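You operate a simulated robot arm through the tools that you are given. There is no shell and no other tool.

Carry out the task below with a simulated robot arm. There is one attempt and no reset: what you move stays moved.

Task
Slide the rail clamp to the knee end and lay the yellow pad on its tray.
Fine: slacken the knob to slide; tighten it again before the pad goes on; the tray stays in the clamp.
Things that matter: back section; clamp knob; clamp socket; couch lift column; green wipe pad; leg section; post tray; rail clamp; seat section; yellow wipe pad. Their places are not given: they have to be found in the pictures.

It is judged by the outcome, as a careful person would: the job done as asked, and still so three seconds after it is handed in. It fails if anything else is knocked over, pushed out of place, dropped, spilled or broken.

Robot
A 6-joint arm with a two-finger parallel gripper, fixed in place. Base frame: the origin is on the floor under the middle of its stand, x ahead of it, y to its left, z up. Units: mm, degrees, N and s.
With the tool pointing down near the work surface it reaches from about 140 to 600 mm from the base axis. Its first joint turns from -66.0 to 66.0 degrees. Payload 2.7 kg.
Tool frame: the origin (TCP) lies between the finger pads and is the grasp point; the fingertips stand 23 mm ahead of it; z points along the fingers, y is the line along which they close. Largest opening 94 mm; finger width 38, thickness 10; the body of the gripper, 54 by 96 mm, starts 39 mm behind the TCP.
Orientation is that of the tool frame in the base frame, as a unit quaternion [w, x, y, z]. With the fingers straight down and closing along the base's y, the tool's x points along the base's -x, its y along +y and its z along -z.

Tools
- The arm moves only by the tool jog_arm. Its arguments are lists of equal length, an entry for each row: "fingers": the gripper command, from -1 (shut) to 1 (fully open), values between in proportion; "xyz": the shift along the tool's x, y, z in mm, a list of three; "delta_rot": the turn, a rotation vector about the tool's x, y, z in degrees, a list of three. In form: {"fingers": [fingers, ...], "xyz": [[x, y, z], ...], "delta_rot": [[rx, ry, rz], ...]}. A call has 1 to 20 rows; each row shifts and turns the commanded pose from where the row before left it, along the tool's axes as they then stand. Rows are played at 5 a second. More than 50 mm and 8.6 degrees between two rows, or a gripper value outside its range, and nothing of the call is played. Where a pose cannot be reached the arm comes as near as it can. A force on the tool above 40 N (or 10 N above the force at the start of the call, whichever is more), or a blocked arm, ends the call early, and 0.2 s more pass. Each finger travels about 45 mm/s and halts on what it meets, pressing with about 28 N; the grip force reading is that of the motor and also rises with nothing between the fingers. The clock runs only during rows and for 0.2 s after the last one: add rows that do not move to give the fingers time. It gives the time, the measured TCP pose, the force on the tool (base axes), the opening and the grip force at its end, in the units of the frame above (readings bear some noise), with the torque about the TCP (base axes, N m) and any sound that the robot's microphone picked up.
- Cameras (640 x 400 px; columns grow to the right, rows downward): "scene" is fixed at [79.4, -439.9, 1396.2]; the picture's right is [0.70, -0.71, 0.00], its down [-0.46, -0.45, -0.77] and it looks along [0.55, 0.54, -0.64] (base axes); focal length 353 px, centre (320, 200). "wrist" rides on the gripper at [86, 16, -74] in the tool frame; the picture's right is [-0.18, 0.98, 0.00], its down [-0.58, -0.11, -0.81] and it looks along [-0.79, -0.15, 0.59] (tool axes); focal length 243 px, centre (320, 200).
- grab_frame(camera): a new picture of that camera. The clock stands still meanwhile.
- locate(camera, pixels): for up to 12 pixels [column, row] of the newest picture of that camera ("zoom" is the newest enlarged one), the place [x, y, z] in the base frame of the surface seen there, good to about 2 mm. The clock stands still meanwhile.
- inspect(camera, box): a new picture of the part [left, top, right, bottom] of that camera's present view, enlarged. The clock stands still meanwhile.
- close_job(): hands the job in; it is judged then, once.

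Unless the task says otherwise, let go and move clear before handing in.

The tools are called after "Call:" as name(argument=value, ...) on one line, values as JSON. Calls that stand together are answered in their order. jog_arm: Moves the arm, as the interface text tells. Its arguments: {"type":"object","properties":{"fingers":{"type":"array","items":{"type":"number"}},"xyz":{"type":"array","items":{"type":"array","items":{"type":"number"}}},"delta_rot":{"type":"array","items":{"type":"array","items":{"type":"number"}}}},"required":["fingers","xyz","delta_rot"]} The other tools are called the same way: grab_frame (camera) takes a picture; locate (camera, pixels) gives the place of the surface under pixels of a picture; inspect (camera, box) takes an enlarged picture of a part of a camera's view; close_job () hands the job in.

At the start:

```text
time: 0.0
eef_pos: [431.0, 122.8, 1026.9]
tcp_rot: [0.0, 0.001, 1.0, 0.0]
contact_force: [0.4, 0.2, 0.1]
ft_torque: [0.01, -0.02, 0.02]
opening: 94.0
gripper_force: 0.0
```

scene: 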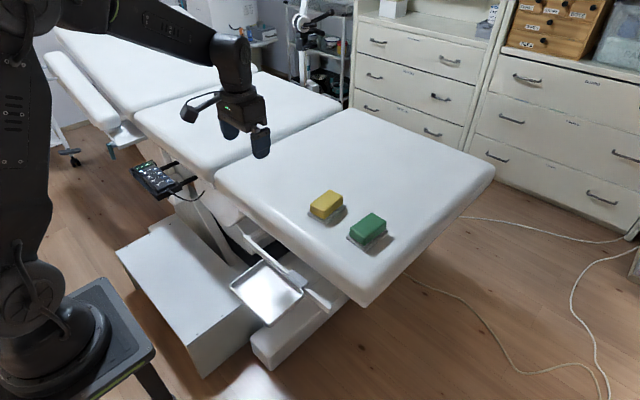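
wrist: 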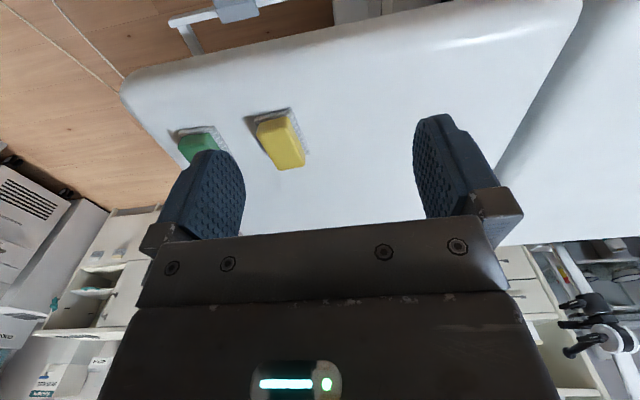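

The scene shows the couch with yellow pad near (326,205), green pad near (368,229), and a tray with a rail near (267,290). I will enlarge the rail/tray area to find the clamp, knob and rail ends.

Call:
inspect(camera="scene", box=[200, 200, 360, 340])

Call:
inspect(camera="scene", box=[80, 100, 280, 240])

```text
2.86 times, centred on (280, 270) of scene
```

zoom: 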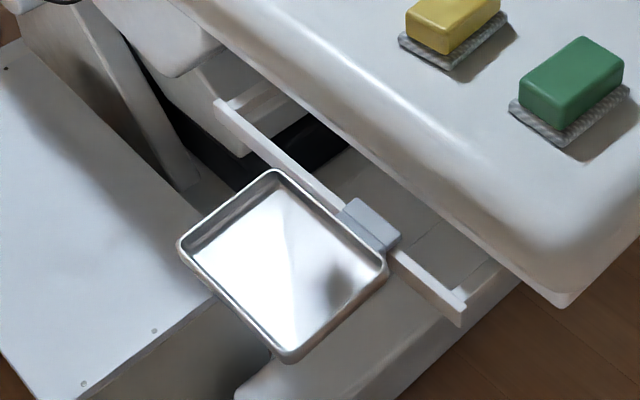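

```text
2.86 times, centred on (180, 170) of scene
```

zoom: 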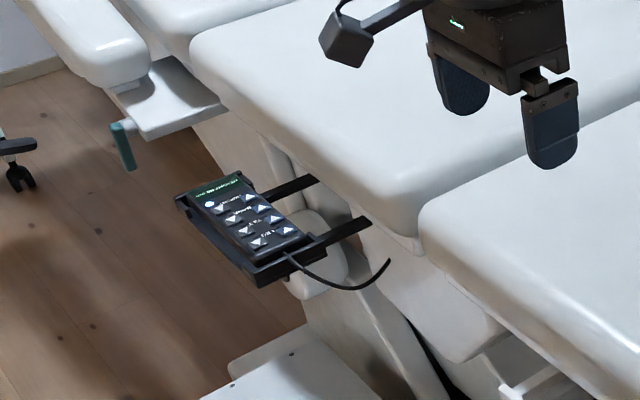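

The zoom shows a rail from (220,105) to (460,315) with a clamp block at (370,225) carrying the tray; the end nearer the seat section is the knee end. I'll measure these places.

Call:
inspect(camera="scene", box=[210, 220, 350, 340])

```text
3.33 times, centred on (280, 280) of scene
```

zoom: 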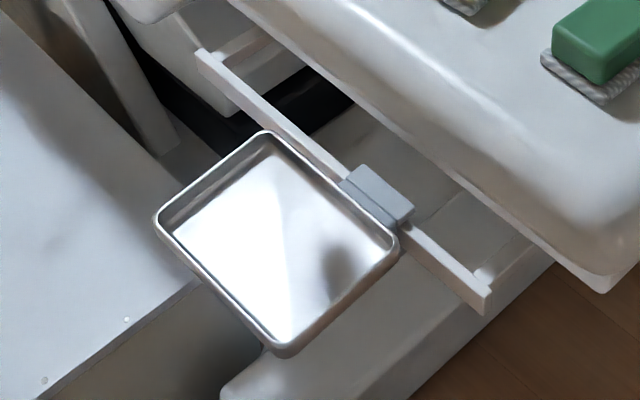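

Call:
locate(camera="zoom", pixels=[[205, 54], [488, 290], [385, 185], [365, 200], [410, 218], [268, 137], [160, 218], [278, 350], [393, 245], [270, 240], [300, 145], [440, 262]])

Call:
locate(camera="scene", pixels=[[326, 200], [368, 224], [312, 208], [345, 222], [235, 190], [340, 270], [365, 300], [490, 175], [215, 170], [300, 230], [180, 280], [290, 345]])

```text
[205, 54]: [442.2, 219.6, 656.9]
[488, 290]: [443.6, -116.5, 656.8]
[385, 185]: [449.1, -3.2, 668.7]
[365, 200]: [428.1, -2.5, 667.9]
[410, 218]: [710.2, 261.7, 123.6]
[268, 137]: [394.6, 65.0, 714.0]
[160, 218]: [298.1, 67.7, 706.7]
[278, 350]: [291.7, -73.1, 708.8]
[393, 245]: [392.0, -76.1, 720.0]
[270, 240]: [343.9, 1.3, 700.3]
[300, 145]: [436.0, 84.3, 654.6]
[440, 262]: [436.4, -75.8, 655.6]
```

```text
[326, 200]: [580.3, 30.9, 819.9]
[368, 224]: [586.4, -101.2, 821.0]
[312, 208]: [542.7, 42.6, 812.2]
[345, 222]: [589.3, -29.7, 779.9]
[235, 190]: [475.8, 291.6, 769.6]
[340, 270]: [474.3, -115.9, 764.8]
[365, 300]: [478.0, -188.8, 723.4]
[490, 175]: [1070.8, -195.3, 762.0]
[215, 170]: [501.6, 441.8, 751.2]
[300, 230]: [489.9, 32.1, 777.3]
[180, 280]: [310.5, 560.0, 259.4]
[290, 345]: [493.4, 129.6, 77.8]
```

The rail runs along y at x≈440, z≈656 from y≈-116 (foot end) to y≈220 (knee end), the clamp is around y≈-3, and the tray floats in front of it at z≈700. I'll retract toward the base and lower so that the wrist camera can look under the tray for the knob.

Call:
jog_arm(fingers=[1, 1, 1, 1, 1, 1, 1, 1, 1, 1], xyz=[[45, 12, 0], [45, 12, 0], [45, 12, 0], [45, 12, 0], [45, 12, 0], [0, 0, 45], [0, 0, 45], [0, 0, 45], [0, 0, 45], [0, 0, 0]], delta_rot=[[0, 0, 0], [0, 0, 0], [0, 0, 0], [0, 0, 0], [0, 0, 0], [0, 0, 0], [0, 0, 0], [0, 0, 0], [0, 0, 0], [0, 0, 0]])

Call:
grab_frame(camera="wrist")

Call:
grab_frame(camera="scene")

```text
time: 2.2
eef_pos: [207.0, 183.5, 846.9]
tcp_rot: [0.001, 0.001, 1.0, 0.0]
contact_force: [-0.6, 0.9, 0.2]
ft_torque: [0.01, -0.01, 0.04]
opening: 93.7
gripper_force: 0.1
```

```text
taken
```

wrist: 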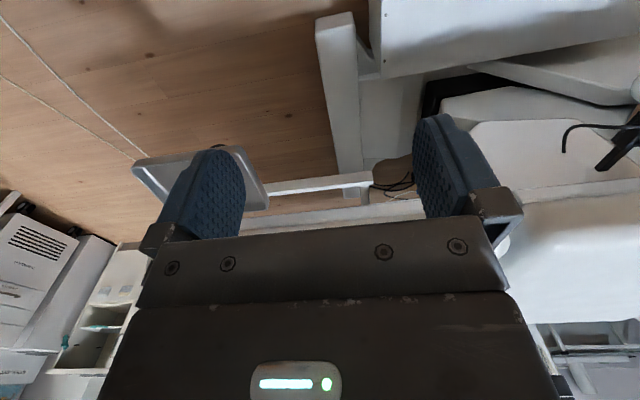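

```text
taken
```

scene: 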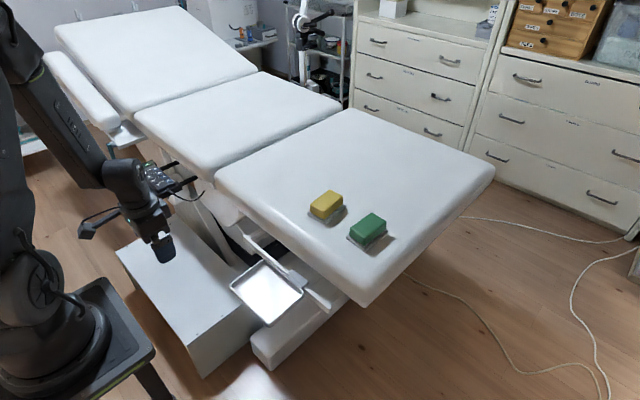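

The tray is at about (200,180) in the wrist picture with the clamp hidden behind the left finger. I'll yaw toward the clamp, lower, and pitch the camera to look under the tray.

Call:
jog_arm(fingers=[1, 1, 1, 1, 1, 1, 1, 1, 1, 1], xyz=[[0, 0, 35], [0, 0, 35], [0, 0, 35], [0, 0, 30], [0, 0, 0], [0, 0, 0], [0, 0, 0], [0, 0, 0], [0, 0, 0], [0, 0, 0]], delta_rot=[[0, 0, 8], [0, 0, 8], [0, 0, 8], [0, 0, 6], [0, -8, 0], [0, -8, 0], [0, -8, 0], [0, -8, 0], [0, 0, 0], [0, 0, 0]])

Call:
grab_frame(camera="wrist")

Call:
grab_frame(camera="scene")

```text
time: 4.4
eef_pos: [206.5, 181.3, 711.8]
tcp_rot: [0.266, 0.249, 0.928, -0.071]
contact_force: [-0.9, -0.2, 0.3]
ft_torque: [0.02, 0.03, 0.01]
opening: 93.9
gripper_force: 0.0
```

```text
taken
```

wrist: 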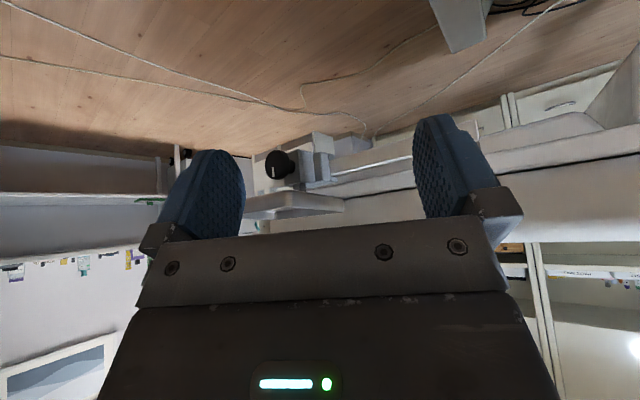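

```text
taken
```

scene: 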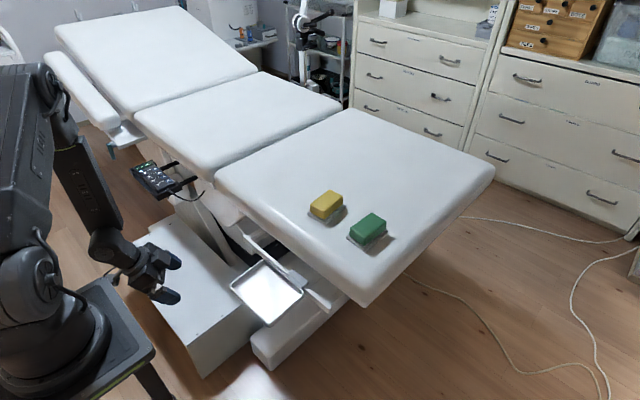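

The wrist picture shows a black knob at (278,164) on the clamp under the tray. I'll enlarge it and locate the parts.

Call:
inspect(camera="wrist", box=[220, 110, 440, 240])

```text
2.91 times, centred on (330, 175) of wrist
```

zoom: 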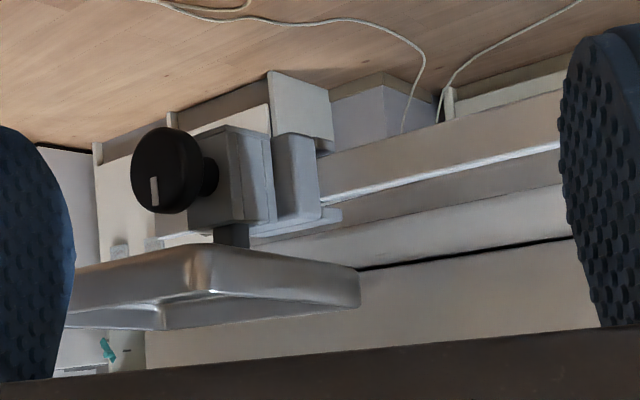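

The knob is a black round disc facing the robot with a white mark at (154,190), and a post rises from the clamp socket to the tray at (232,235). I'll locate these.

Call:
locate(camera="zoom", pixels=[[154, 190], [160, 140], [158, 208], [140, 170], [190, 170], [208, 175], [232, 235], [245, 150], [260, 180], [295, 180], [300, 110], [210, 200]])

Call:
locate(camera="zoom", pixels=[[154, 180], [154, 202], [165, 150], [165, 160], [145, 160], [200, 250], [200, 290], [355, 275], [420, 175], [325, 215], [255, 135], [265, 215]])

```text
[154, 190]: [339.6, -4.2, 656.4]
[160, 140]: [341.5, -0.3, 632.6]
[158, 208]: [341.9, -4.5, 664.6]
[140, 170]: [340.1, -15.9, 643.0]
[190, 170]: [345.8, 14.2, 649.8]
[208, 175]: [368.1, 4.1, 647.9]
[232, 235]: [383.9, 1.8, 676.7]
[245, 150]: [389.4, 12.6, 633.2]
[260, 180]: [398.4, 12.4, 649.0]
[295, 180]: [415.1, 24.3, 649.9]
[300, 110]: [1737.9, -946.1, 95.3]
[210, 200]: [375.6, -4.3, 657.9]
```

```text
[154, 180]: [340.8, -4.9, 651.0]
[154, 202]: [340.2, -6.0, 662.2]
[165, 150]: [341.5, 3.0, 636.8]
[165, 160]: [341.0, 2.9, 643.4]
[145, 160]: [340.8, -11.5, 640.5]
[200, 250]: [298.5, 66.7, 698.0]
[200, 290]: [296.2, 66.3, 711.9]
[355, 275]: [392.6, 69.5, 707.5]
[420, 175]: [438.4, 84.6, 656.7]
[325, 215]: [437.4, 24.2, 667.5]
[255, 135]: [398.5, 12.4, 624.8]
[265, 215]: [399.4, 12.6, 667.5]
```

The knob face is at x≈340, around y≈-2, z≈648, radius ≈17, and the tray (z≈697 underside) overhangs it. I'll check the stand height and the tray/rail details before pitching the tool horizontal.

Call:
locate(camera="scene", pixels=[[130, 335], [145, 352], [110, 290], [160, 180], [185, 290], [262, 240], [120, 250], [90, 262]])

Call:
inspect(camera="wrist", box=[240, 130, 340, 230])

```text
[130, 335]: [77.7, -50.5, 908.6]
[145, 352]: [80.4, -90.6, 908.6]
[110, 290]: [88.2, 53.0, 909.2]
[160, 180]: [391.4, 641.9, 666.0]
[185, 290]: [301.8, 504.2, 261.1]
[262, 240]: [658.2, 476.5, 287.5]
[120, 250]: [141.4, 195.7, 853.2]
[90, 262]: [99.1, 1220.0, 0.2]
```

```text
4.00 times, centred on (290, 180) of wrist
```

zoom: 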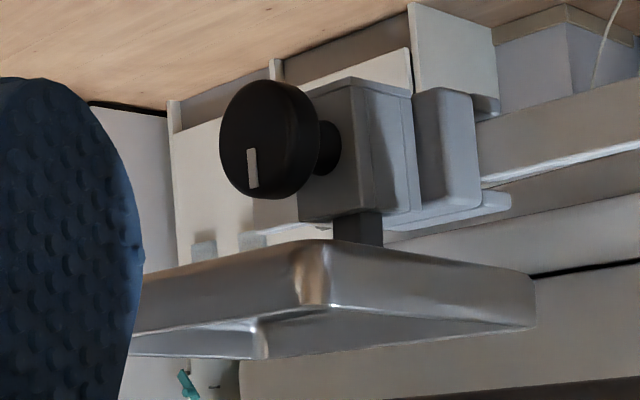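

The stand top is at z≈909, so the arm hangs below it; the knob's axis runs along x toward the robot. I'll pitch the tool toward horizontal in steps here (clear of the tray) and see how well the arm follows.

Call:
jog_arm(fingers=[0.2, 0.2, 0.2, 0.2, 0.2, 0.2], xyz=[[0, 0, 10], [0, 0, 10], [0, 0, 10], [0, 0, 0], [0, 0, 0], [0, 0, 0]], delta_rot=[[0, -8, 0], [0, -8, 0], [0, -8, 0], [0, -8, 0], [0, 0, 0], [0, 0, 0]])

Call:
grab_frame(camera="scene")

Call:
grab_frame(camera="wrist")

```text
time: 5.8
eef_pos: [252.2, 161.4, 688.1]
tcp_rot: [0.512, 0.22, 0.819, -0.137]
contact_force: [0.6, 1.1, -0.3]
ft_torque: [0.03, -0.03, 0.0]
opening: 56.2
gripper_force: 0.0
out of reach, approached as far as the arm can: row 2, 3, 4
```

```text
taken
```

scene: 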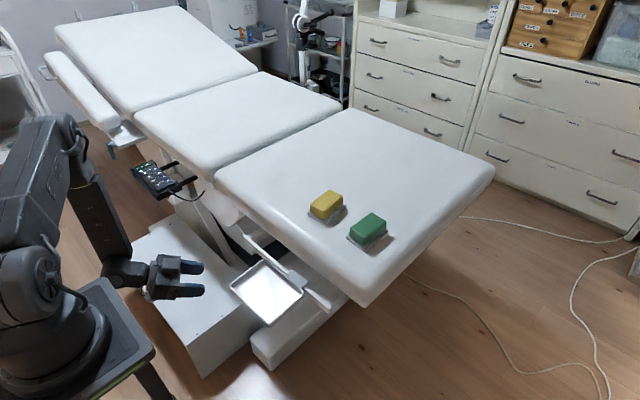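

```text
taken
```

wrist: 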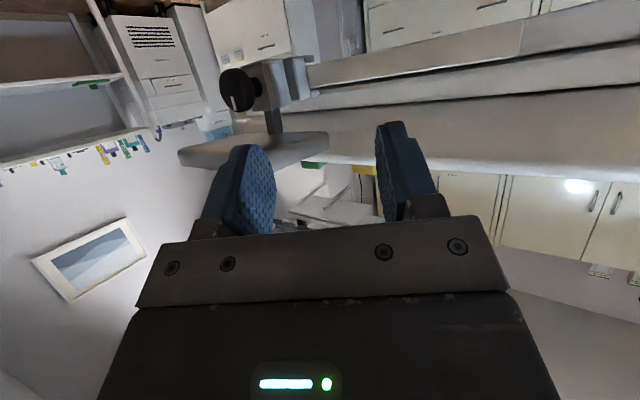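

The tool is now 26° below horizontal with the TCP at (252,161,688), and the arm hit a reach limit closer in; the knob is visible at (240,88). I'll yaw back to face +x and shift forward, checking how the arm follows.

Call:
jog_arm(fingers=[0.2, 0.2, 0.2, 0.2, 0.2], xyz=[[0, 0, 5], [0, 0, 5], [0, 0, 5], [0, 0, 5], [0, 0, 0]], delta_rot=[[-6.74, 0, -3.29], [-6.74, 0, -3.29], [-6.74, 0, -3.29], [-6.74, 0, -3.29], [0, 0, 0]])

Call:
grab_frame(camera="scene")

Call:
grab_frame(camera="wrist")

```text
time: 7.0
eef_pos: [271.4, 154.1, 680.3]
tcp_rot: [0.53, -0.001, 0.848, 0.001]
contact_force: [0.0, 0.0, -0.4]
ft_torque: [-0.01, -0.02, 0.01]
opening: 56.4
gripper_force: 0.1
out of reach, approached as far as the arm can: row 1
```

```text
taken
```

scene: 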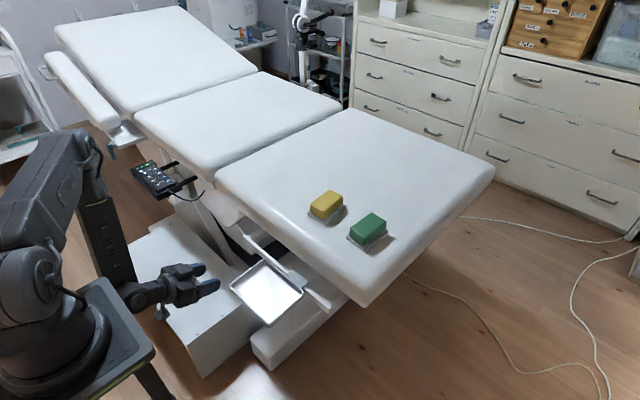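

```text
taken
```

wrist: 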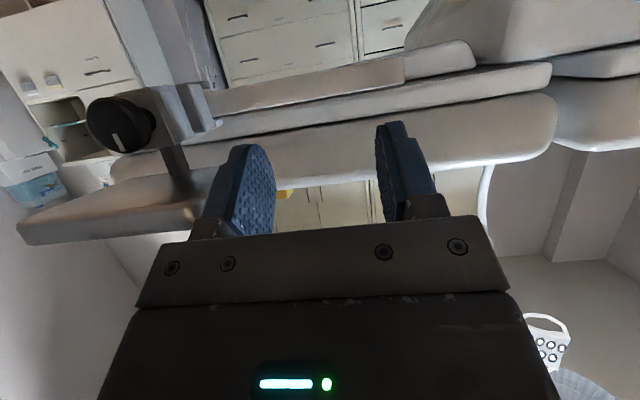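

Now the tool faces +x at (271,154,680), 26° below horizontal; the knob is at (118,125) in the wrist view. I'll enlarge it for better measurement.

Call:
inspect(camera="wrist", box=[10, 60, 230, 260])

```text
2.00 times, centred on (120, 160) of wrist
```

zoom: 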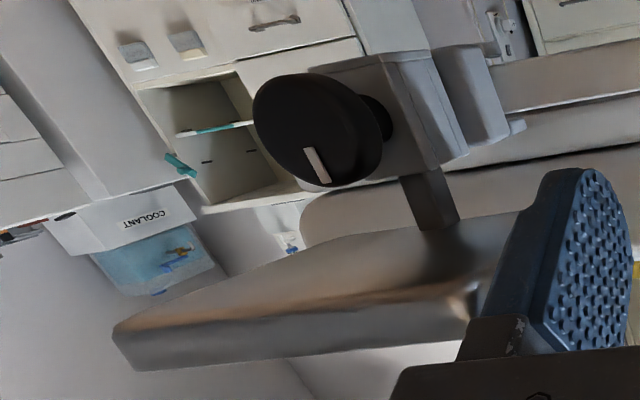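

Call:
locate(camera="zoom", pixels=[[318, 165], [310, 150], [326, 180], [275, 80], [330, 85], [262, 135], [300, 178], [350, 150], [372, 140], [385, 120], [430, 200], [300, 250]])

Call:
locate(camera="zoom", pixels=[[400, 80], [440, 130], [430, 60], [480, 100], [450, 225], [200, 340], [470, 280], [510, 230], [415, 120], [405, 170], [345, 183], [355, 110]])

```text
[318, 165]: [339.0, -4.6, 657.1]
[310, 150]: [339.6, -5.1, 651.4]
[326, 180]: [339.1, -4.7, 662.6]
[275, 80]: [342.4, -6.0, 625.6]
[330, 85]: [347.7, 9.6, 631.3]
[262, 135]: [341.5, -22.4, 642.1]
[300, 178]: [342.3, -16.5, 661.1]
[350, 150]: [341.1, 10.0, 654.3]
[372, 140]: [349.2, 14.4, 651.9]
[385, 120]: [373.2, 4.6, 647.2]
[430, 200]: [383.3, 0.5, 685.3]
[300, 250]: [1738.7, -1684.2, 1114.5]
```

```text
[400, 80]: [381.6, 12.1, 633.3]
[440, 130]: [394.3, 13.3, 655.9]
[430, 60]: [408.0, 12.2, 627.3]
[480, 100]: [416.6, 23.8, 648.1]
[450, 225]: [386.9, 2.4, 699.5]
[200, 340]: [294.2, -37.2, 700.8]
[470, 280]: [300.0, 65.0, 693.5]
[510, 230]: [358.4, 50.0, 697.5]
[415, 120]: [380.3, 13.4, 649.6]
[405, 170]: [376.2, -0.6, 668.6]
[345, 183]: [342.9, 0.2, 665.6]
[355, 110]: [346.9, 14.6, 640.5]
```

The knob centre is about (340–360, -4.5, 647), radius ≈19, with the white mark pointing straight up; tray underside ≈694, front edge x≈292. I'll test whether the tool can go fully horizontal at (300,150,650), which is clear of the tray.

Call:
jog_arm(fingers=[0.2, 0.2, 0.2, 0.2, 0.2, 0.2], xyz=[[13.8, 0, 40.1], [0, 0, 0], [0, 0, 0], [0, 0, 0], [0, 0, 0], [0, 0, 0]], delta_rot=[[0, 0, 0], [0, -6.5, 0], [0, -6.5, 0], [0, -6.5, 0], [0, -6.5, 0], [0, 0, 0]])

Call:
grab_frame(camera="scene")

Call:
grab_frame(camera="wrist")

```text
time: 8.4
eef_pos: [301.2, 154.4, 649.9]
tcp_rot: [0.707, 0.0, 0.707, 0.0]
contact_force: [-0.1, -0.1, -0.4]
ft_torque: [-0.01, 0.0, -0.04]
opening: 56.4
gripper_force: 0.1
```

```text
taken
```

scene: 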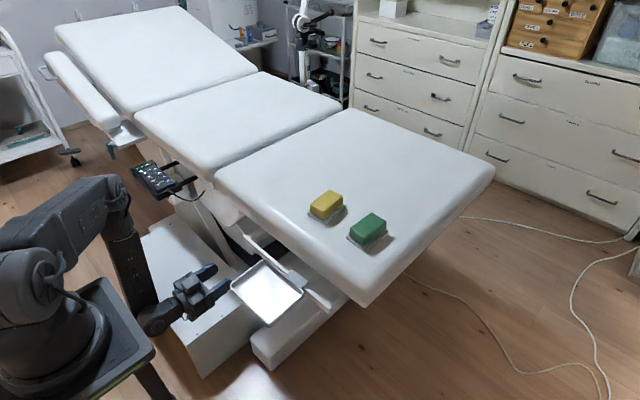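

```text
taken
```

wrist: 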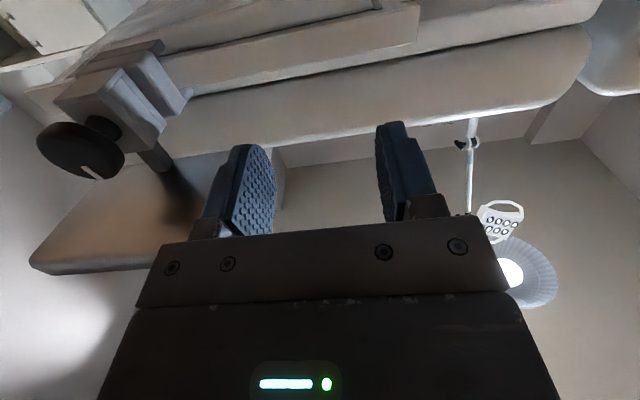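

Fully horizontal is reachable: TCP at (301,154,650). I'll shift along -y to line up with the knob (y≈-4.5, z≈647), staying in front of it.

Call:
jog_arm(fingers=[0.2, 0.2, 0.2, 0.2, 0.2], xyz=[[3, -40, 0], [0, -40, 0], [0, -40, 0], [0, -38.9, 0], [0, 0, 0]], delta_rot=[[0, 0, 0], [0, 0, 0], [0, 0, 0], [0, 0, 0], [0, 0, 0]])

Call:
grab_frame(camera="wrist")

Call:
grab_frame(camera="scene")

```text
time: 9.6
eef_pos: [318.0, 24.6, 634.9]
tcp_rot: [0.705, 0.003, 0.709, -0.003]
contact_force: [-7.1, 0.3, 3.2]
ft_torque: [-0.08, -0.13, -0.2]
opening: 55.9
gripper_force: 0.1
out of reach, approached as far as the arm can: row 3, 4
```

```text
taken
```

wrist: 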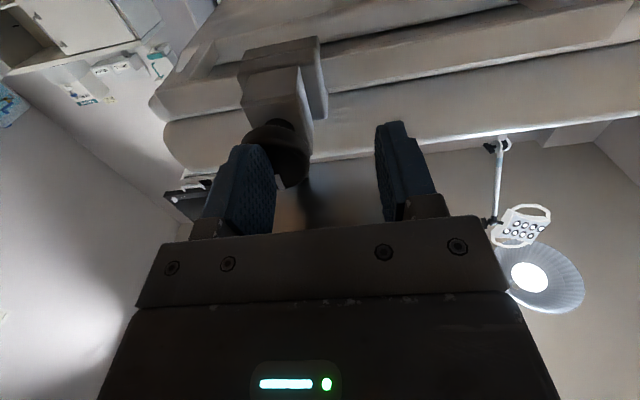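

```text
taken
```

scene: 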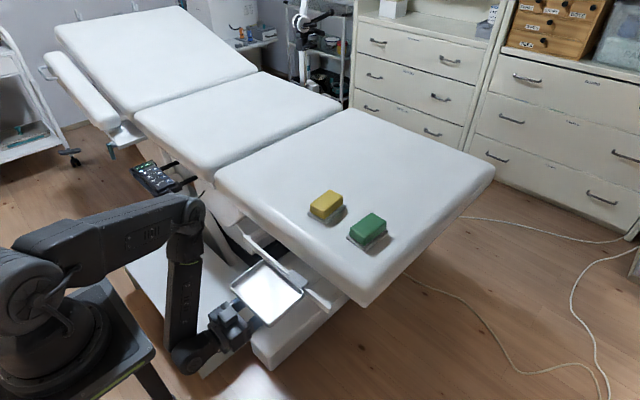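

The arm ran into its inner reach limit and drifted to (318,25,635), with a fingertip lightly touching the knob face (force -7 N in x). I'll back down and away, then come up to the knob from below where the reach is better.

Call:
jog_arm(fingers=[0.2, 0.2, 0.2, 0.2], xyz=[[15, 10, -8], [20, 5, -3], [20, 0, 0], [0, 0, 0]], delta_rot=[[0, 0, 0], [0, 0, 0], [0, 0, 0], [0, 0, 0]])

Call:
grab_frame(camera="wrist")

```text
time: 10.6
eef_pos: [308.7, 42.3, 582.5]
tcp_rot: [0.707, 0.0, 0.707, 0.0]
contact_force: [0.4, 0.4, -0.5]
ft_torque: [0.01, 0.01, 0.03]
opening: 56.3
gripper_force: 0.0
out of reach, approached as far as the arm can: row 3
```

```text
taken
```

wrist: 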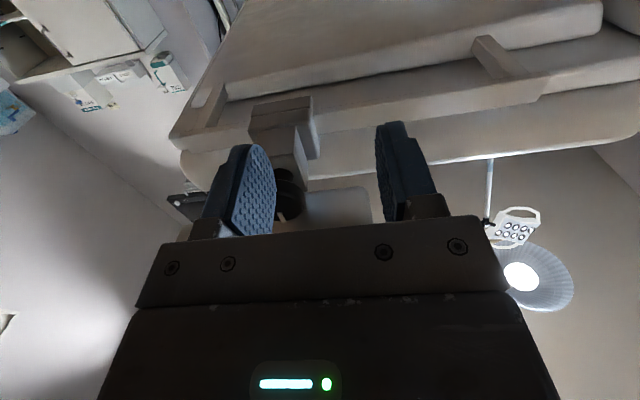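

Free of contact now at (309,42,582). I'll move forward under the knob to x≈335 and y≈-4.5, still below it.

Call:
jog_arm(fingers=[0.2, 0.2, 0.2, 0.2], xyz=[[0, 0, 26], [0, -25, 0], [0, -22, 0], [0, 0, 0]], delta_rot=[[0, 0, 0], [0, 0, 0], [0, 0, 0], [0, 0, 0]])

Call:
grab_frame(camera="wrist")

Call:
grab_frame(camera="scene")

```text
time: 11.6
eef_pos: [334.9, -5.3, 583.6]
tcp_rot: [0.707, 0.001, 0.707, -0.001]
contact_force: [-0.4, -0.3, 0.0]
ft_torque: [-0.01, 0.01, 0.02]
opening: 56.2
gripper_force: 0.0
```

```text
taken
```

wrist: 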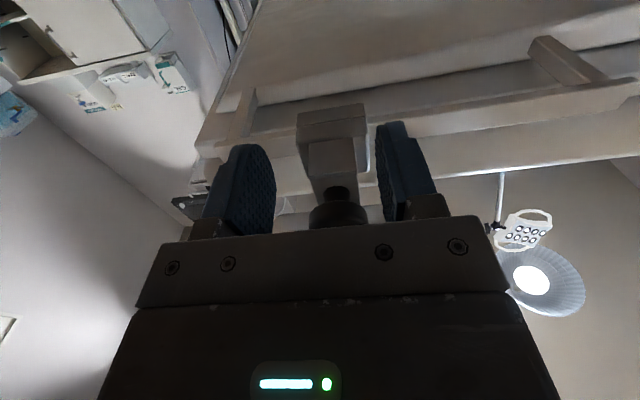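

```text
taken
```

scene: 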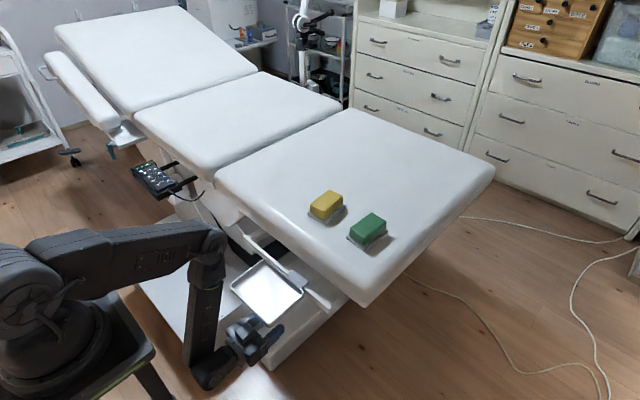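

Reachable here: TCP (335,-5,584), with the knob between the fingers at (338,214). I'll measure the knob from below to centre accurately before coming up.

Call:
inspect(camera="wrist", box=[260, 90, 420, 230])

```text
2.86 times, centred on (340, 160) of wrist
```

zoom: 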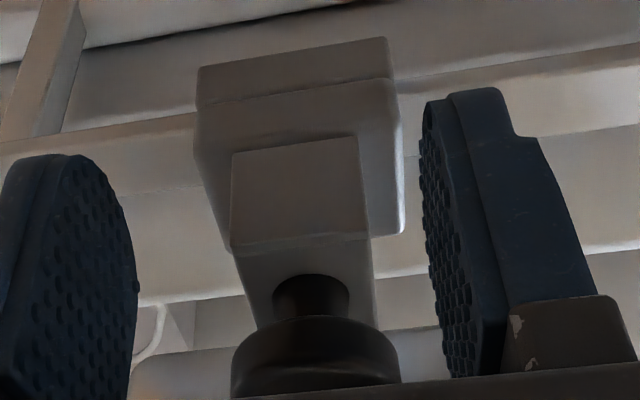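

Call:
locate(camera="zoom", pixels=[[235, 370], [398, 365], [315, 330], [315, 380], [276, 300], [347, 300], [240, 240], [368, 232], [200, 100], [395, 85], [312, 320], [300, 390]])

Call:
locate(camera="zoom", pixels=[[310, 345], [310, 357], [240, 355], [390, 345], [130, 300], [430, 250], [437, 300], [128, 250], [260, 300], [365, 300], [300, 200], [300, 60]])

```text
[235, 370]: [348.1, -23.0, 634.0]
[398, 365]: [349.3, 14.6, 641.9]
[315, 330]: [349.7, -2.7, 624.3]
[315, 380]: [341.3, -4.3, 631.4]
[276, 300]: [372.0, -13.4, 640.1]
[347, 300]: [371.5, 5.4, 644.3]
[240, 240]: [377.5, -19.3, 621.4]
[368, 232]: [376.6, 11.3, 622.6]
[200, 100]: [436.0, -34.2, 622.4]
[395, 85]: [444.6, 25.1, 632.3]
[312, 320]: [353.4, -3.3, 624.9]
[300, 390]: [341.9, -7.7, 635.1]
```

```text
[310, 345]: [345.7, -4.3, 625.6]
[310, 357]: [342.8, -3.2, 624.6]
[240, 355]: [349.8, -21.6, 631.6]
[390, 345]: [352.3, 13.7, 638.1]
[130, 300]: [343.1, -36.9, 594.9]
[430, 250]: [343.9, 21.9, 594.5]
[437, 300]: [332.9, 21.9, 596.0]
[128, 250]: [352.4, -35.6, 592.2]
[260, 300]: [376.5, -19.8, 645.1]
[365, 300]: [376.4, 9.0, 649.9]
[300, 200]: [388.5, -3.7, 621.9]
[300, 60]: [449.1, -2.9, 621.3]
```

The knob spans y -23…14.6 (centre -4.2), z 624.5…665 (centre 645), x 341–355. I'll raise the open gripper straight up around it, TCP to about (331,-4.2,645).

Call:
jog_arm(fingers=[0.2, 0.2, 0.2, 0.2], xyz=[[-20, 1.1, -2], [-20, 0, -2], [-21.5, 0, 0], [0, 0, 0]], delta_rot=[[0, 0, 0], [0, 0, 0], [0, 0, 0], [0, 0, 0]])

Call:
grab_frame(camera="wrist")

Call:
grab_frame(camera="scene")

```text
time: 12.6
eef_pos: [343.7, 4.5, 638.2]
tcp_rot: [0.706, 0.001, 0.708, -0.001]
contact_force: [-1.5, -4.9, -0.4]
ft_torque: [0.03, 0.03, -0.05]
opening: 58.7
gripper_force: 2.2
out of reach, approached as far as the arm can: row 2, 3
```

```text
taken
```

wrist: 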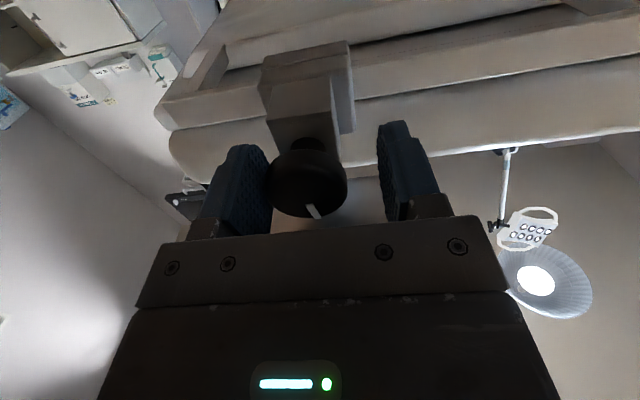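

```text
taken
```

scene: 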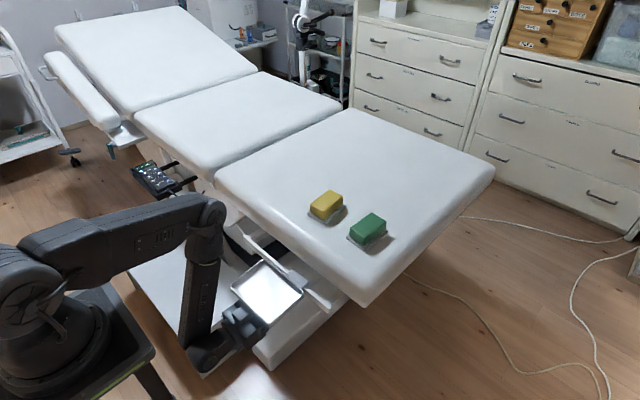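

The arm clipped at its limit again: TCP (344,4.5,638) with the right-side finger brushing the knob. I'll measure where the wrist and elbow joints are to understand the limit.

Call:
locate(camera="scene", pixels=[[205, 215], [200, 240], [200, 290], [198, 330], [200, 355], [218, 345], [235, 320], [20, 280], [60, 245], [150, 215], [180, 265], [225, 335]])

Call:
inspect(camera="scene", box=[160, 180, 320, 390])

```text
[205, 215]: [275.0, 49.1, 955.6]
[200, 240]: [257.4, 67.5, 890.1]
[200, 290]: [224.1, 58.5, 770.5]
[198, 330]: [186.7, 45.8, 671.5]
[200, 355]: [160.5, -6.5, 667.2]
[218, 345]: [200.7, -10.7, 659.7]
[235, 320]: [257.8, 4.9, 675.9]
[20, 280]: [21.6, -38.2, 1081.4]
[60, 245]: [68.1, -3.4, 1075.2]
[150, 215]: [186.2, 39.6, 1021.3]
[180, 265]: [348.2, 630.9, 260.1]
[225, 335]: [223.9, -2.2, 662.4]
```

```text
1.90 times, centred on (240, 285) of scene
```

zoom: 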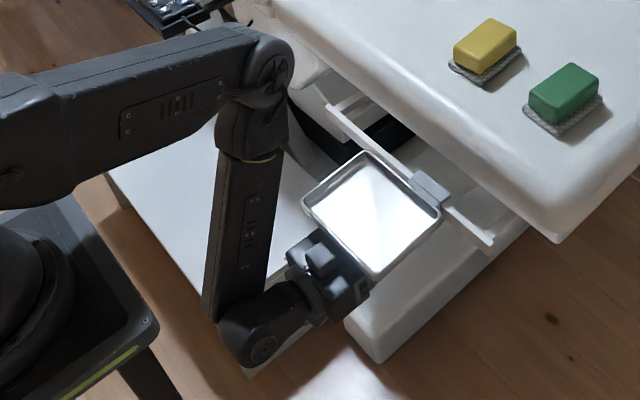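

The elbow/wrist geometry shows the limit is the wrist pitch joint: a few degrees of downward tilt will free it. I'll re-centre on the knob in y and tilt the tool 6° down.

Call:
jog_arm(fingers=[0.2, 0.2, 0.2, 0.2], xyz=[[0, -4.7, 0], [0, -4, 0], [0, 0, 0], [0, 0, 0]], delta_rot=[[0, 3.5, 0], [0, 3.5, 0], [0, 0, 0], [0, 0, 0]])

Call:
grab_frame(camera="wrist")

```text
time: 13.6
eef_pos: [343.1, -4.8, 637.3]
tcp_rot: [0.662, 0.001, 0.749, 0.0]
contact_force: [0.0, 0.1, -1.6]
ft_torque: [0.03, -0.05, 0.04]
opening: 56.5
gripper_force: 0.0
```

```text
taken
```

wrist: 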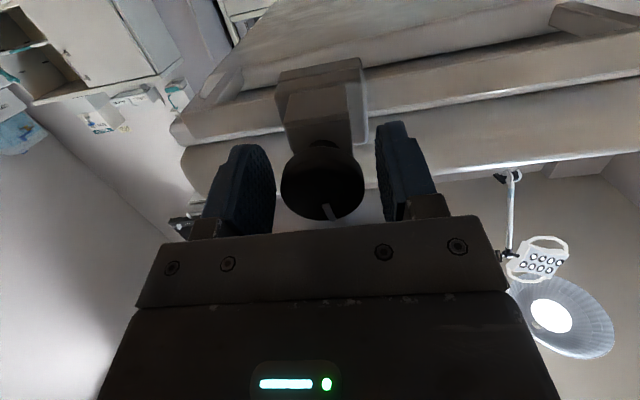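

Now 7° down at (343,-5,637) with no contact and the knob centred between the fingers. I'll back to the grip depth (TCP ≈(330,-4.2,647)) and roll +23° ready for a counter-clockwise loosening stroke.

Call:
jog_arm(fingers=[0.2, 0.2, 0.2, 0.2, 0.2], xyz=[[-8, 0.6, -14.2], [0, 0, 0], [0, 0, 0], [0, 0, 0], [0, 0, 0]], delta_rot=[[0, 0, 0], [0, 0, 7.7], [0, 0, 7.7], [0, 0, 7.7], [0, 0, 0]])

Call:
grab_frame(camera="wrist")

Call:
inspect(camera="scene", box=[180, 220, 340, 370])

```text
time: 14.8
eef_pos: [330.2, -3.1, 647.5]
tcp_rot: [0.649, 0.149, 0.734, 0.135]
contact_force: [-0.8, 0.2, -0.5]
ft_torque: [-0.02, -0.03, 0.0]
opening: 56.5
gripper_force: 0.2
```

```text
taken
```

wrist: 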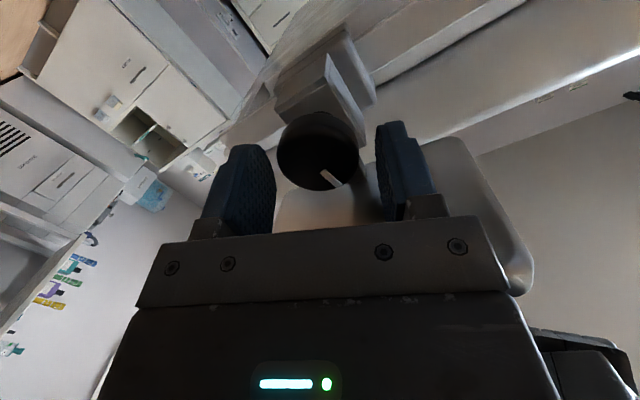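

```text
2.67 times, centred on (260, 295) of scene
```

zoom: 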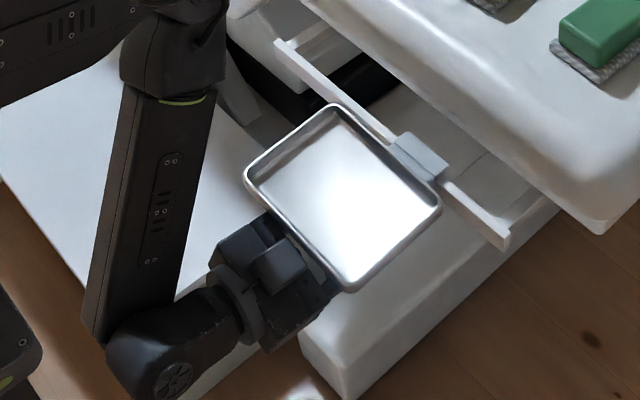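

Positioned at (330,-3,647.5), rolled 23°, knob between the pads. I'll nudge 1 mm in -y and close on the knob.

Call:
jog_arm(fingers=[0.2, -1, -1, -1, -1], xyz=[[-0.4, -0.9, 0], [0, 0, 0], [0, 0, 0], [0, 0, 0], [0, 0, 0]], delta_rot=[[0, 0, 0], [0, 0, 0], [0, 0, 0], [0, 0, 0], [0, 0, 0]])

Call:
grab_frame(camera="wrist")

```text
time: 16.0
eef_pos: [330.3, -4.5, 648.0]
tcp_rot: [0.649, 0.15, 0.734, 0.132]
contact_force: [0.3, 3.0, 1.0]
ft_torque: [-0.05, 0.05, 0.31]
opening: 41.3
gripper_force: 45.3
```

```text
taken
```

wrist: 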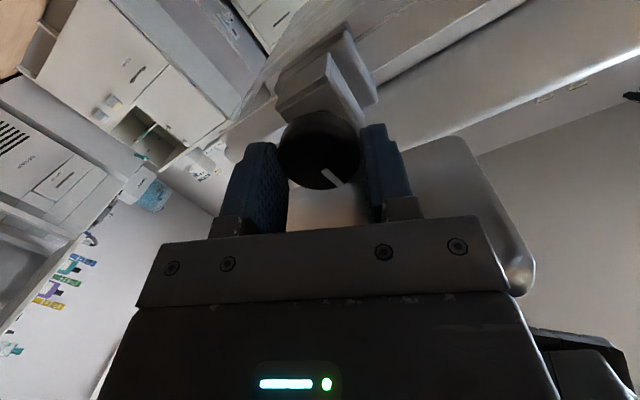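

The knob is gripped (opening 41.3, side force only ~3 N). Now a 46° counter-clockwise turn to slacken it.

Call:
jog_arm(fingers=[-1, -1, -1, -1, -1, -1, -1], xyz=[[0, 0, 0], [0, 0, 0], [0, 0, 0], [0, 0, 0], [0, 0, 0], [0, 0, 0], [0, 0, 0]], delta_rot=[[0, 0, -7.7], [0, 0, -7.7], [0, 0, -7.7], [0, 0, -7.7], [0, 0, -7.7], [0, 0, -7.7], [0, 0, 0]])

Call:
grab_frame(camera="wrist")

```text
time: 17.6
eef_pos: [328.7, -4.9, 648.9]
tcp_rot: [0.648, -0.15, 0.735, -0.134]
contact_force: [-13.0, -3.4, 4.3]
ft_torque: [0.05, 0.39, -0.24]
opening: 41.2
gripper_force: 45.3
```

```text
taken
```

wrist: 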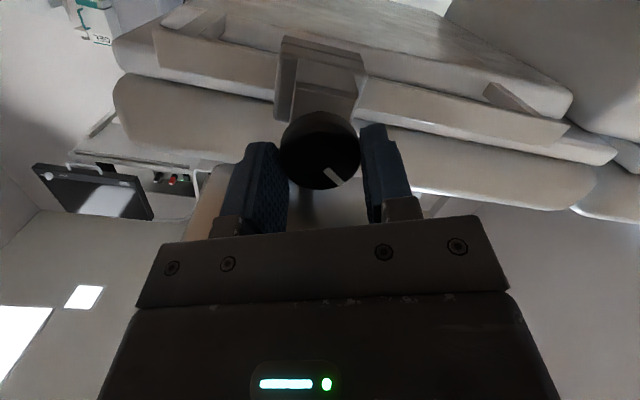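

The mark kept its place relative to the fingers, so the knob turned 46° CCW with little torque. I'll open, roll back, and re-grip for another stroke.

Call:
jog_arm(fingers=[0.2, 0.2, 0.2, 0.2, 0.2, 0.2, 0.2, 0.2, 0.2], xyz=[[0, 0, 0], [0, 0, 0], [0, 0, 0], [0, 0, 0], [0, 0, 0], [0, 0, 0], [0, 0, 0], [0, 0, 0], [0, 0, 0]], delta_rot=[[0, 0, 0], [0, 0, 0], [0, 0, 7.7], [0, 0, 7.7], [0, 0, 7.7], [0, 0, 7.7], [0, 0, 7.7], [0, 0, 7.7], [0, 0, 0]])

Call:
inspect(camera="wrist", box=[220, 60, 420, 220])

```text
time: 19.6
eef_pos: [329.2, -5.0, 647.4]
tcp_rot: [0.649, 0.15, 0.734, 0.133]
contact_force: [-0.8, 0.8, -0.9]
ft_torque: [-0.01, -0.03, 0.01]
opening: 56.4
gripper_force: 0.0
```

```text
2.50 times, centred on (320, 140) of wrist
```

zoom: 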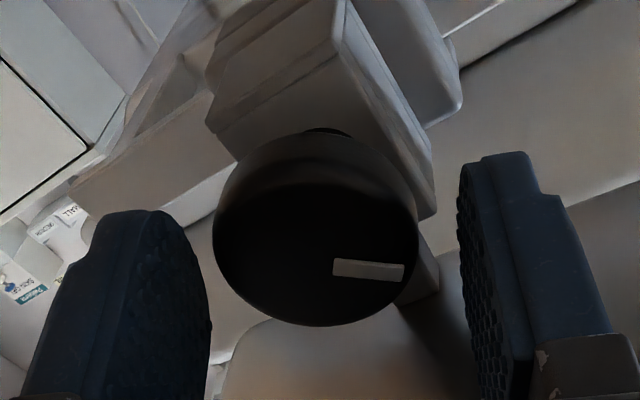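

The mark has moved about 46° CCW. I'll grip again and make a second stroke.

Call:
jog_arm(fingers=[-1, -1, -1, -1, -1, -1, -1, -1, -1, -1], xyz=[[0, 0, 0], [0, 0, 0], [0, 0, 0], [0, 0, 0], [0, 0, 0], [0, 0, 0], [0, 0, 0], [0, 0, 0], [0, 0, 0], [0, 0, 0]], delta_rot=[[0, 0, 0], [0, 0, 0], [0, 0, 0], [0, 0, -7.7], [0, 0, -7.7], [0, 0, -7.7], [0, 0, -7.7], [0, 0, -7.7], [0, 0, -7.7], [0, 0, 0]])

Call:
inspect(camera="wrist", box=[220, 60, 420, 220])

```text
time: 21.8
eef_pos: [328.8, -3.6, 648.5]
tcp_rot: [0.649, -0.151, 0.734, -0.133]
contact_force: [-5.8, -1.4, 0.0]
ft_torque: [0.0, 0.65, -0.13]
opening: 41.1
gripper_force: 45.2
```

```text
2.50 times, centred on (320, 140) of wrist
```

zoom: 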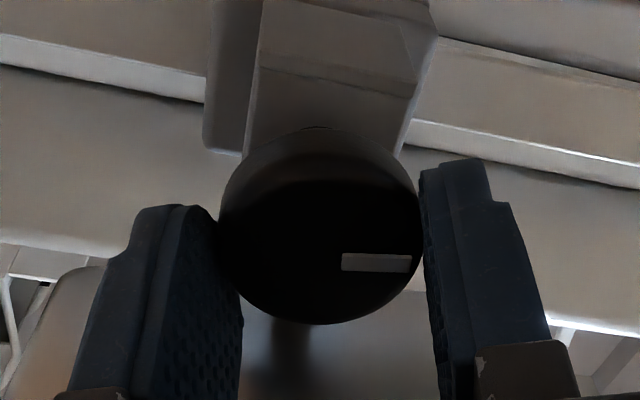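

The knob has now turned about 92° CCW. While holding it, I'll test whether the clamp slides with a small +y push.

Call:
jog_arm(fingers=[-1, -1, -1, -1], xyz=[[-0.8, 1.84, 0], [-0.8, 1.84, 0], [-0.8, 1.84, 0], [0, 0, 0]], delta_rot=[[0, 0, 0], [0, 0, 0], [0, 0, 0], [0, 0, 0]])

Call:
inspect(camera="wrist", box=[220, 60, 420, 220])

Call:
inspect(camera="scene", box=[210, 220, 350, 340])

```text
time: 22.8
eef_pos: [329.8, 1.4, 649.0]
tcp_rot: [0.649, -0.151, 0.734, -0.132]
contact_force: [-8.5, -1.0, -3.4]
ft_torque: [0.01, -0.16, 0.1]
opening: 41.2
gripper_force: 44.4
```

```text
2.50 times, centred on (320, 140) of wrist
```

zoom: 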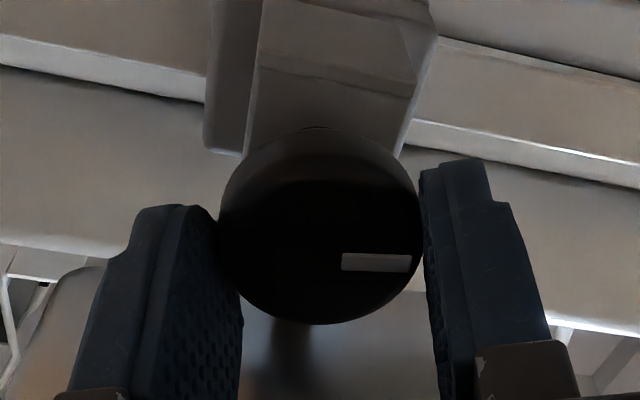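

```text
3.33 times, centred on (280, 280) of scene
```

zoom: 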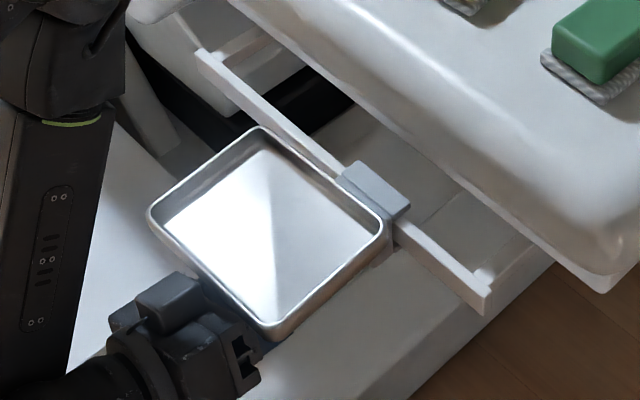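

The clamp slides freely now (about 1 N in y, and the tray moved along). I'll drag it further toward the knee end in steps, holding the knob.

Call:
jog_arm(fingers=[-1, -1, -1, -1, -1, -1, -1, -1, -1], xyz=[[-3.94, 9.19, 0], [-3.94, 9.19, 0], [-3.94, 9.19, 0], [-3.94, 9.19, 0], [-3.94, 9.19, 0], [-3.94, 9.19, 0], [-3.94, 9.19, 0], [-3.94, 9.19, 0], [0, 0, 0]], delta_rot=[[0, 0, 0], [0, 0, 0], [0, 0, 0], [0, 0, 0], [0, 0, 0], [0, 0, 0], [0, 0, 0], [0, 0, 0], [0, 0, 0]])

Call:
inspect(camera="scene", box=[190, 200, 350, 340])

Call:
grab_frame(camera="wrist")

```text
time: 24.8
eef_pos: [329.6, 81.9, 648.4]
tcp_rot: [0.649, -0.151, 0.733, -0.132]
contact_force: [-26.1, -0.8, 11.3]
ft_torque: [0.0, 0.08, 0.0]
opening: 41.3
gripper_force: 45.2
```

```text
2.86 times, centred on (270, 270) of scene
```

zoom: 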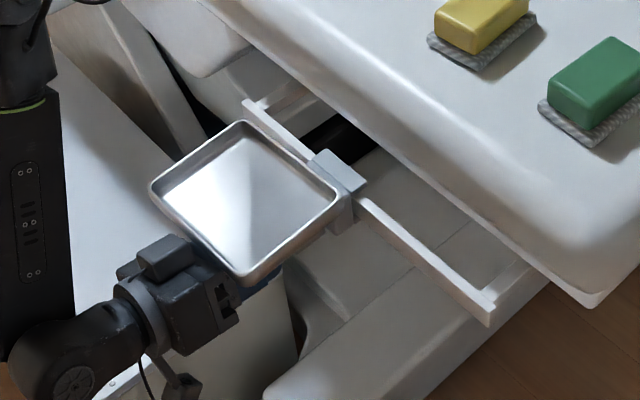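

```text
taken
```

wrist: 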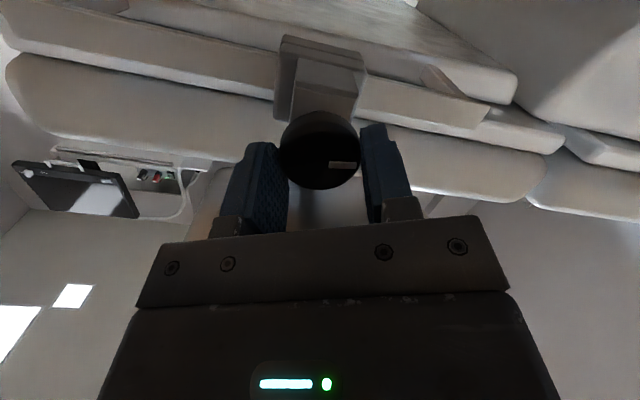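

The clamp is now at y≈82, but x force has built up to -26 N from the slight tilt in my grip. I'll let go, roll back to 0, level the tool (reachable here), and re-measure the knob.

Call:
jog_arm(fingers=[0.2, 0.2, 0.2, 0.2, 0.2, 0.2, 0.2], xyz=[[0, 0, 0], [0, 0, 0], [0, 0, 0], [0, 0, 0], [0, 0, 0], [2.5, 0, 0], [0, 0, 0]], delta_rot=[[0, 0, 0], [0, 0, 0], [0, 0, 7.7], [0, 0, 7.7], [0, 0, 7.7], [0, -7, 0], [0, 0, 0]])

Call:
grab_frame(camera="wrist")

Call:
inspect(camera="wrist", box=[220, 60, 420, 240])

```text
time: 26.4
eef_pos: [330.2, 81.6, 645.4]
tcp_rot: [0.707, 0.001, 0.707, -0.001]
contact_force: [-0.2, 0.6, -0.3]
ft_torque: [-0.03, 0.0, -0.02]
opening: 56.5
gripper_force: 0.0
```

```text
taken
```

wrist: 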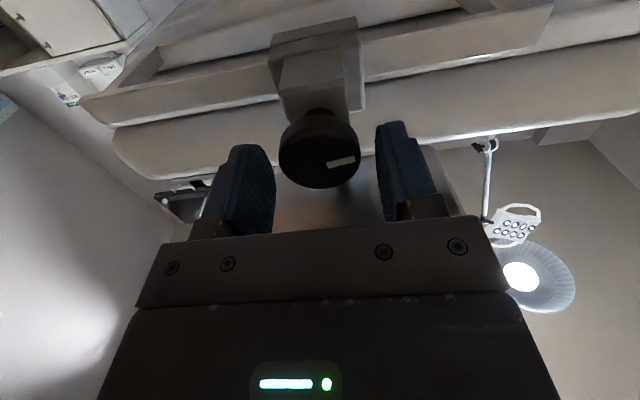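

```text
2.22 times, centred on (320, 150) of wrist
```

zoom: 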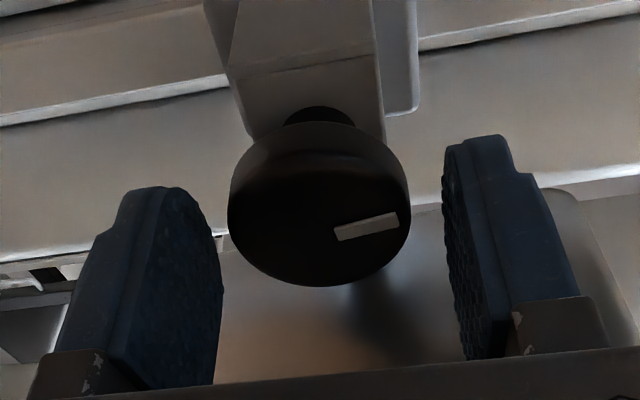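

Level and contact-free at (330,81.6,645). I'll measure the knob's edges and the rail's knee end here.

Call:
locate(camera="zoom", pixels=[[232, 205], [406, 205], [320, 130], [320, 280], [338, 234], [395, 220], [318, 200], [300, 115], [350, 100], [330, 285]])

Call:
locate(camera="wrist", pixels=[[548, 8], [540, 40], [470, 5], [100, 95], [150, 60], [360, 80], [275, 60], [500, 45], [330, 20], [357, 40]])

```text
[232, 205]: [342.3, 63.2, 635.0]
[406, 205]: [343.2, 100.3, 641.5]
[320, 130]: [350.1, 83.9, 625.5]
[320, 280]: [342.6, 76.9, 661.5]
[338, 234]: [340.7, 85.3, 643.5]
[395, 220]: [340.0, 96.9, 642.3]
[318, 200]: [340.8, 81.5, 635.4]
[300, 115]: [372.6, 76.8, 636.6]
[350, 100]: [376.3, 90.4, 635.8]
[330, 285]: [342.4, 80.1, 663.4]
```

```text
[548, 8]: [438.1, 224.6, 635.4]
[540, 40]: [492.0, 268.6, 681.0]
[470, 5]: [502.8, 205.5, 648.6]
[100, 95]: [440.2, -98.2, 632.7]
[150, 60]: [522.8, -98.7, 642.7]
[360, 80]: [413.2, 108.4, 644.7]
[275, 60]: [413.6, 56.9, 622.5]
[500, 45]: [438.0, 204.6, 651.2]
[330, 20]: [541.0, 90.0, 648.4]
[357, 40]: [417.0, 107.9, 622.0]
```

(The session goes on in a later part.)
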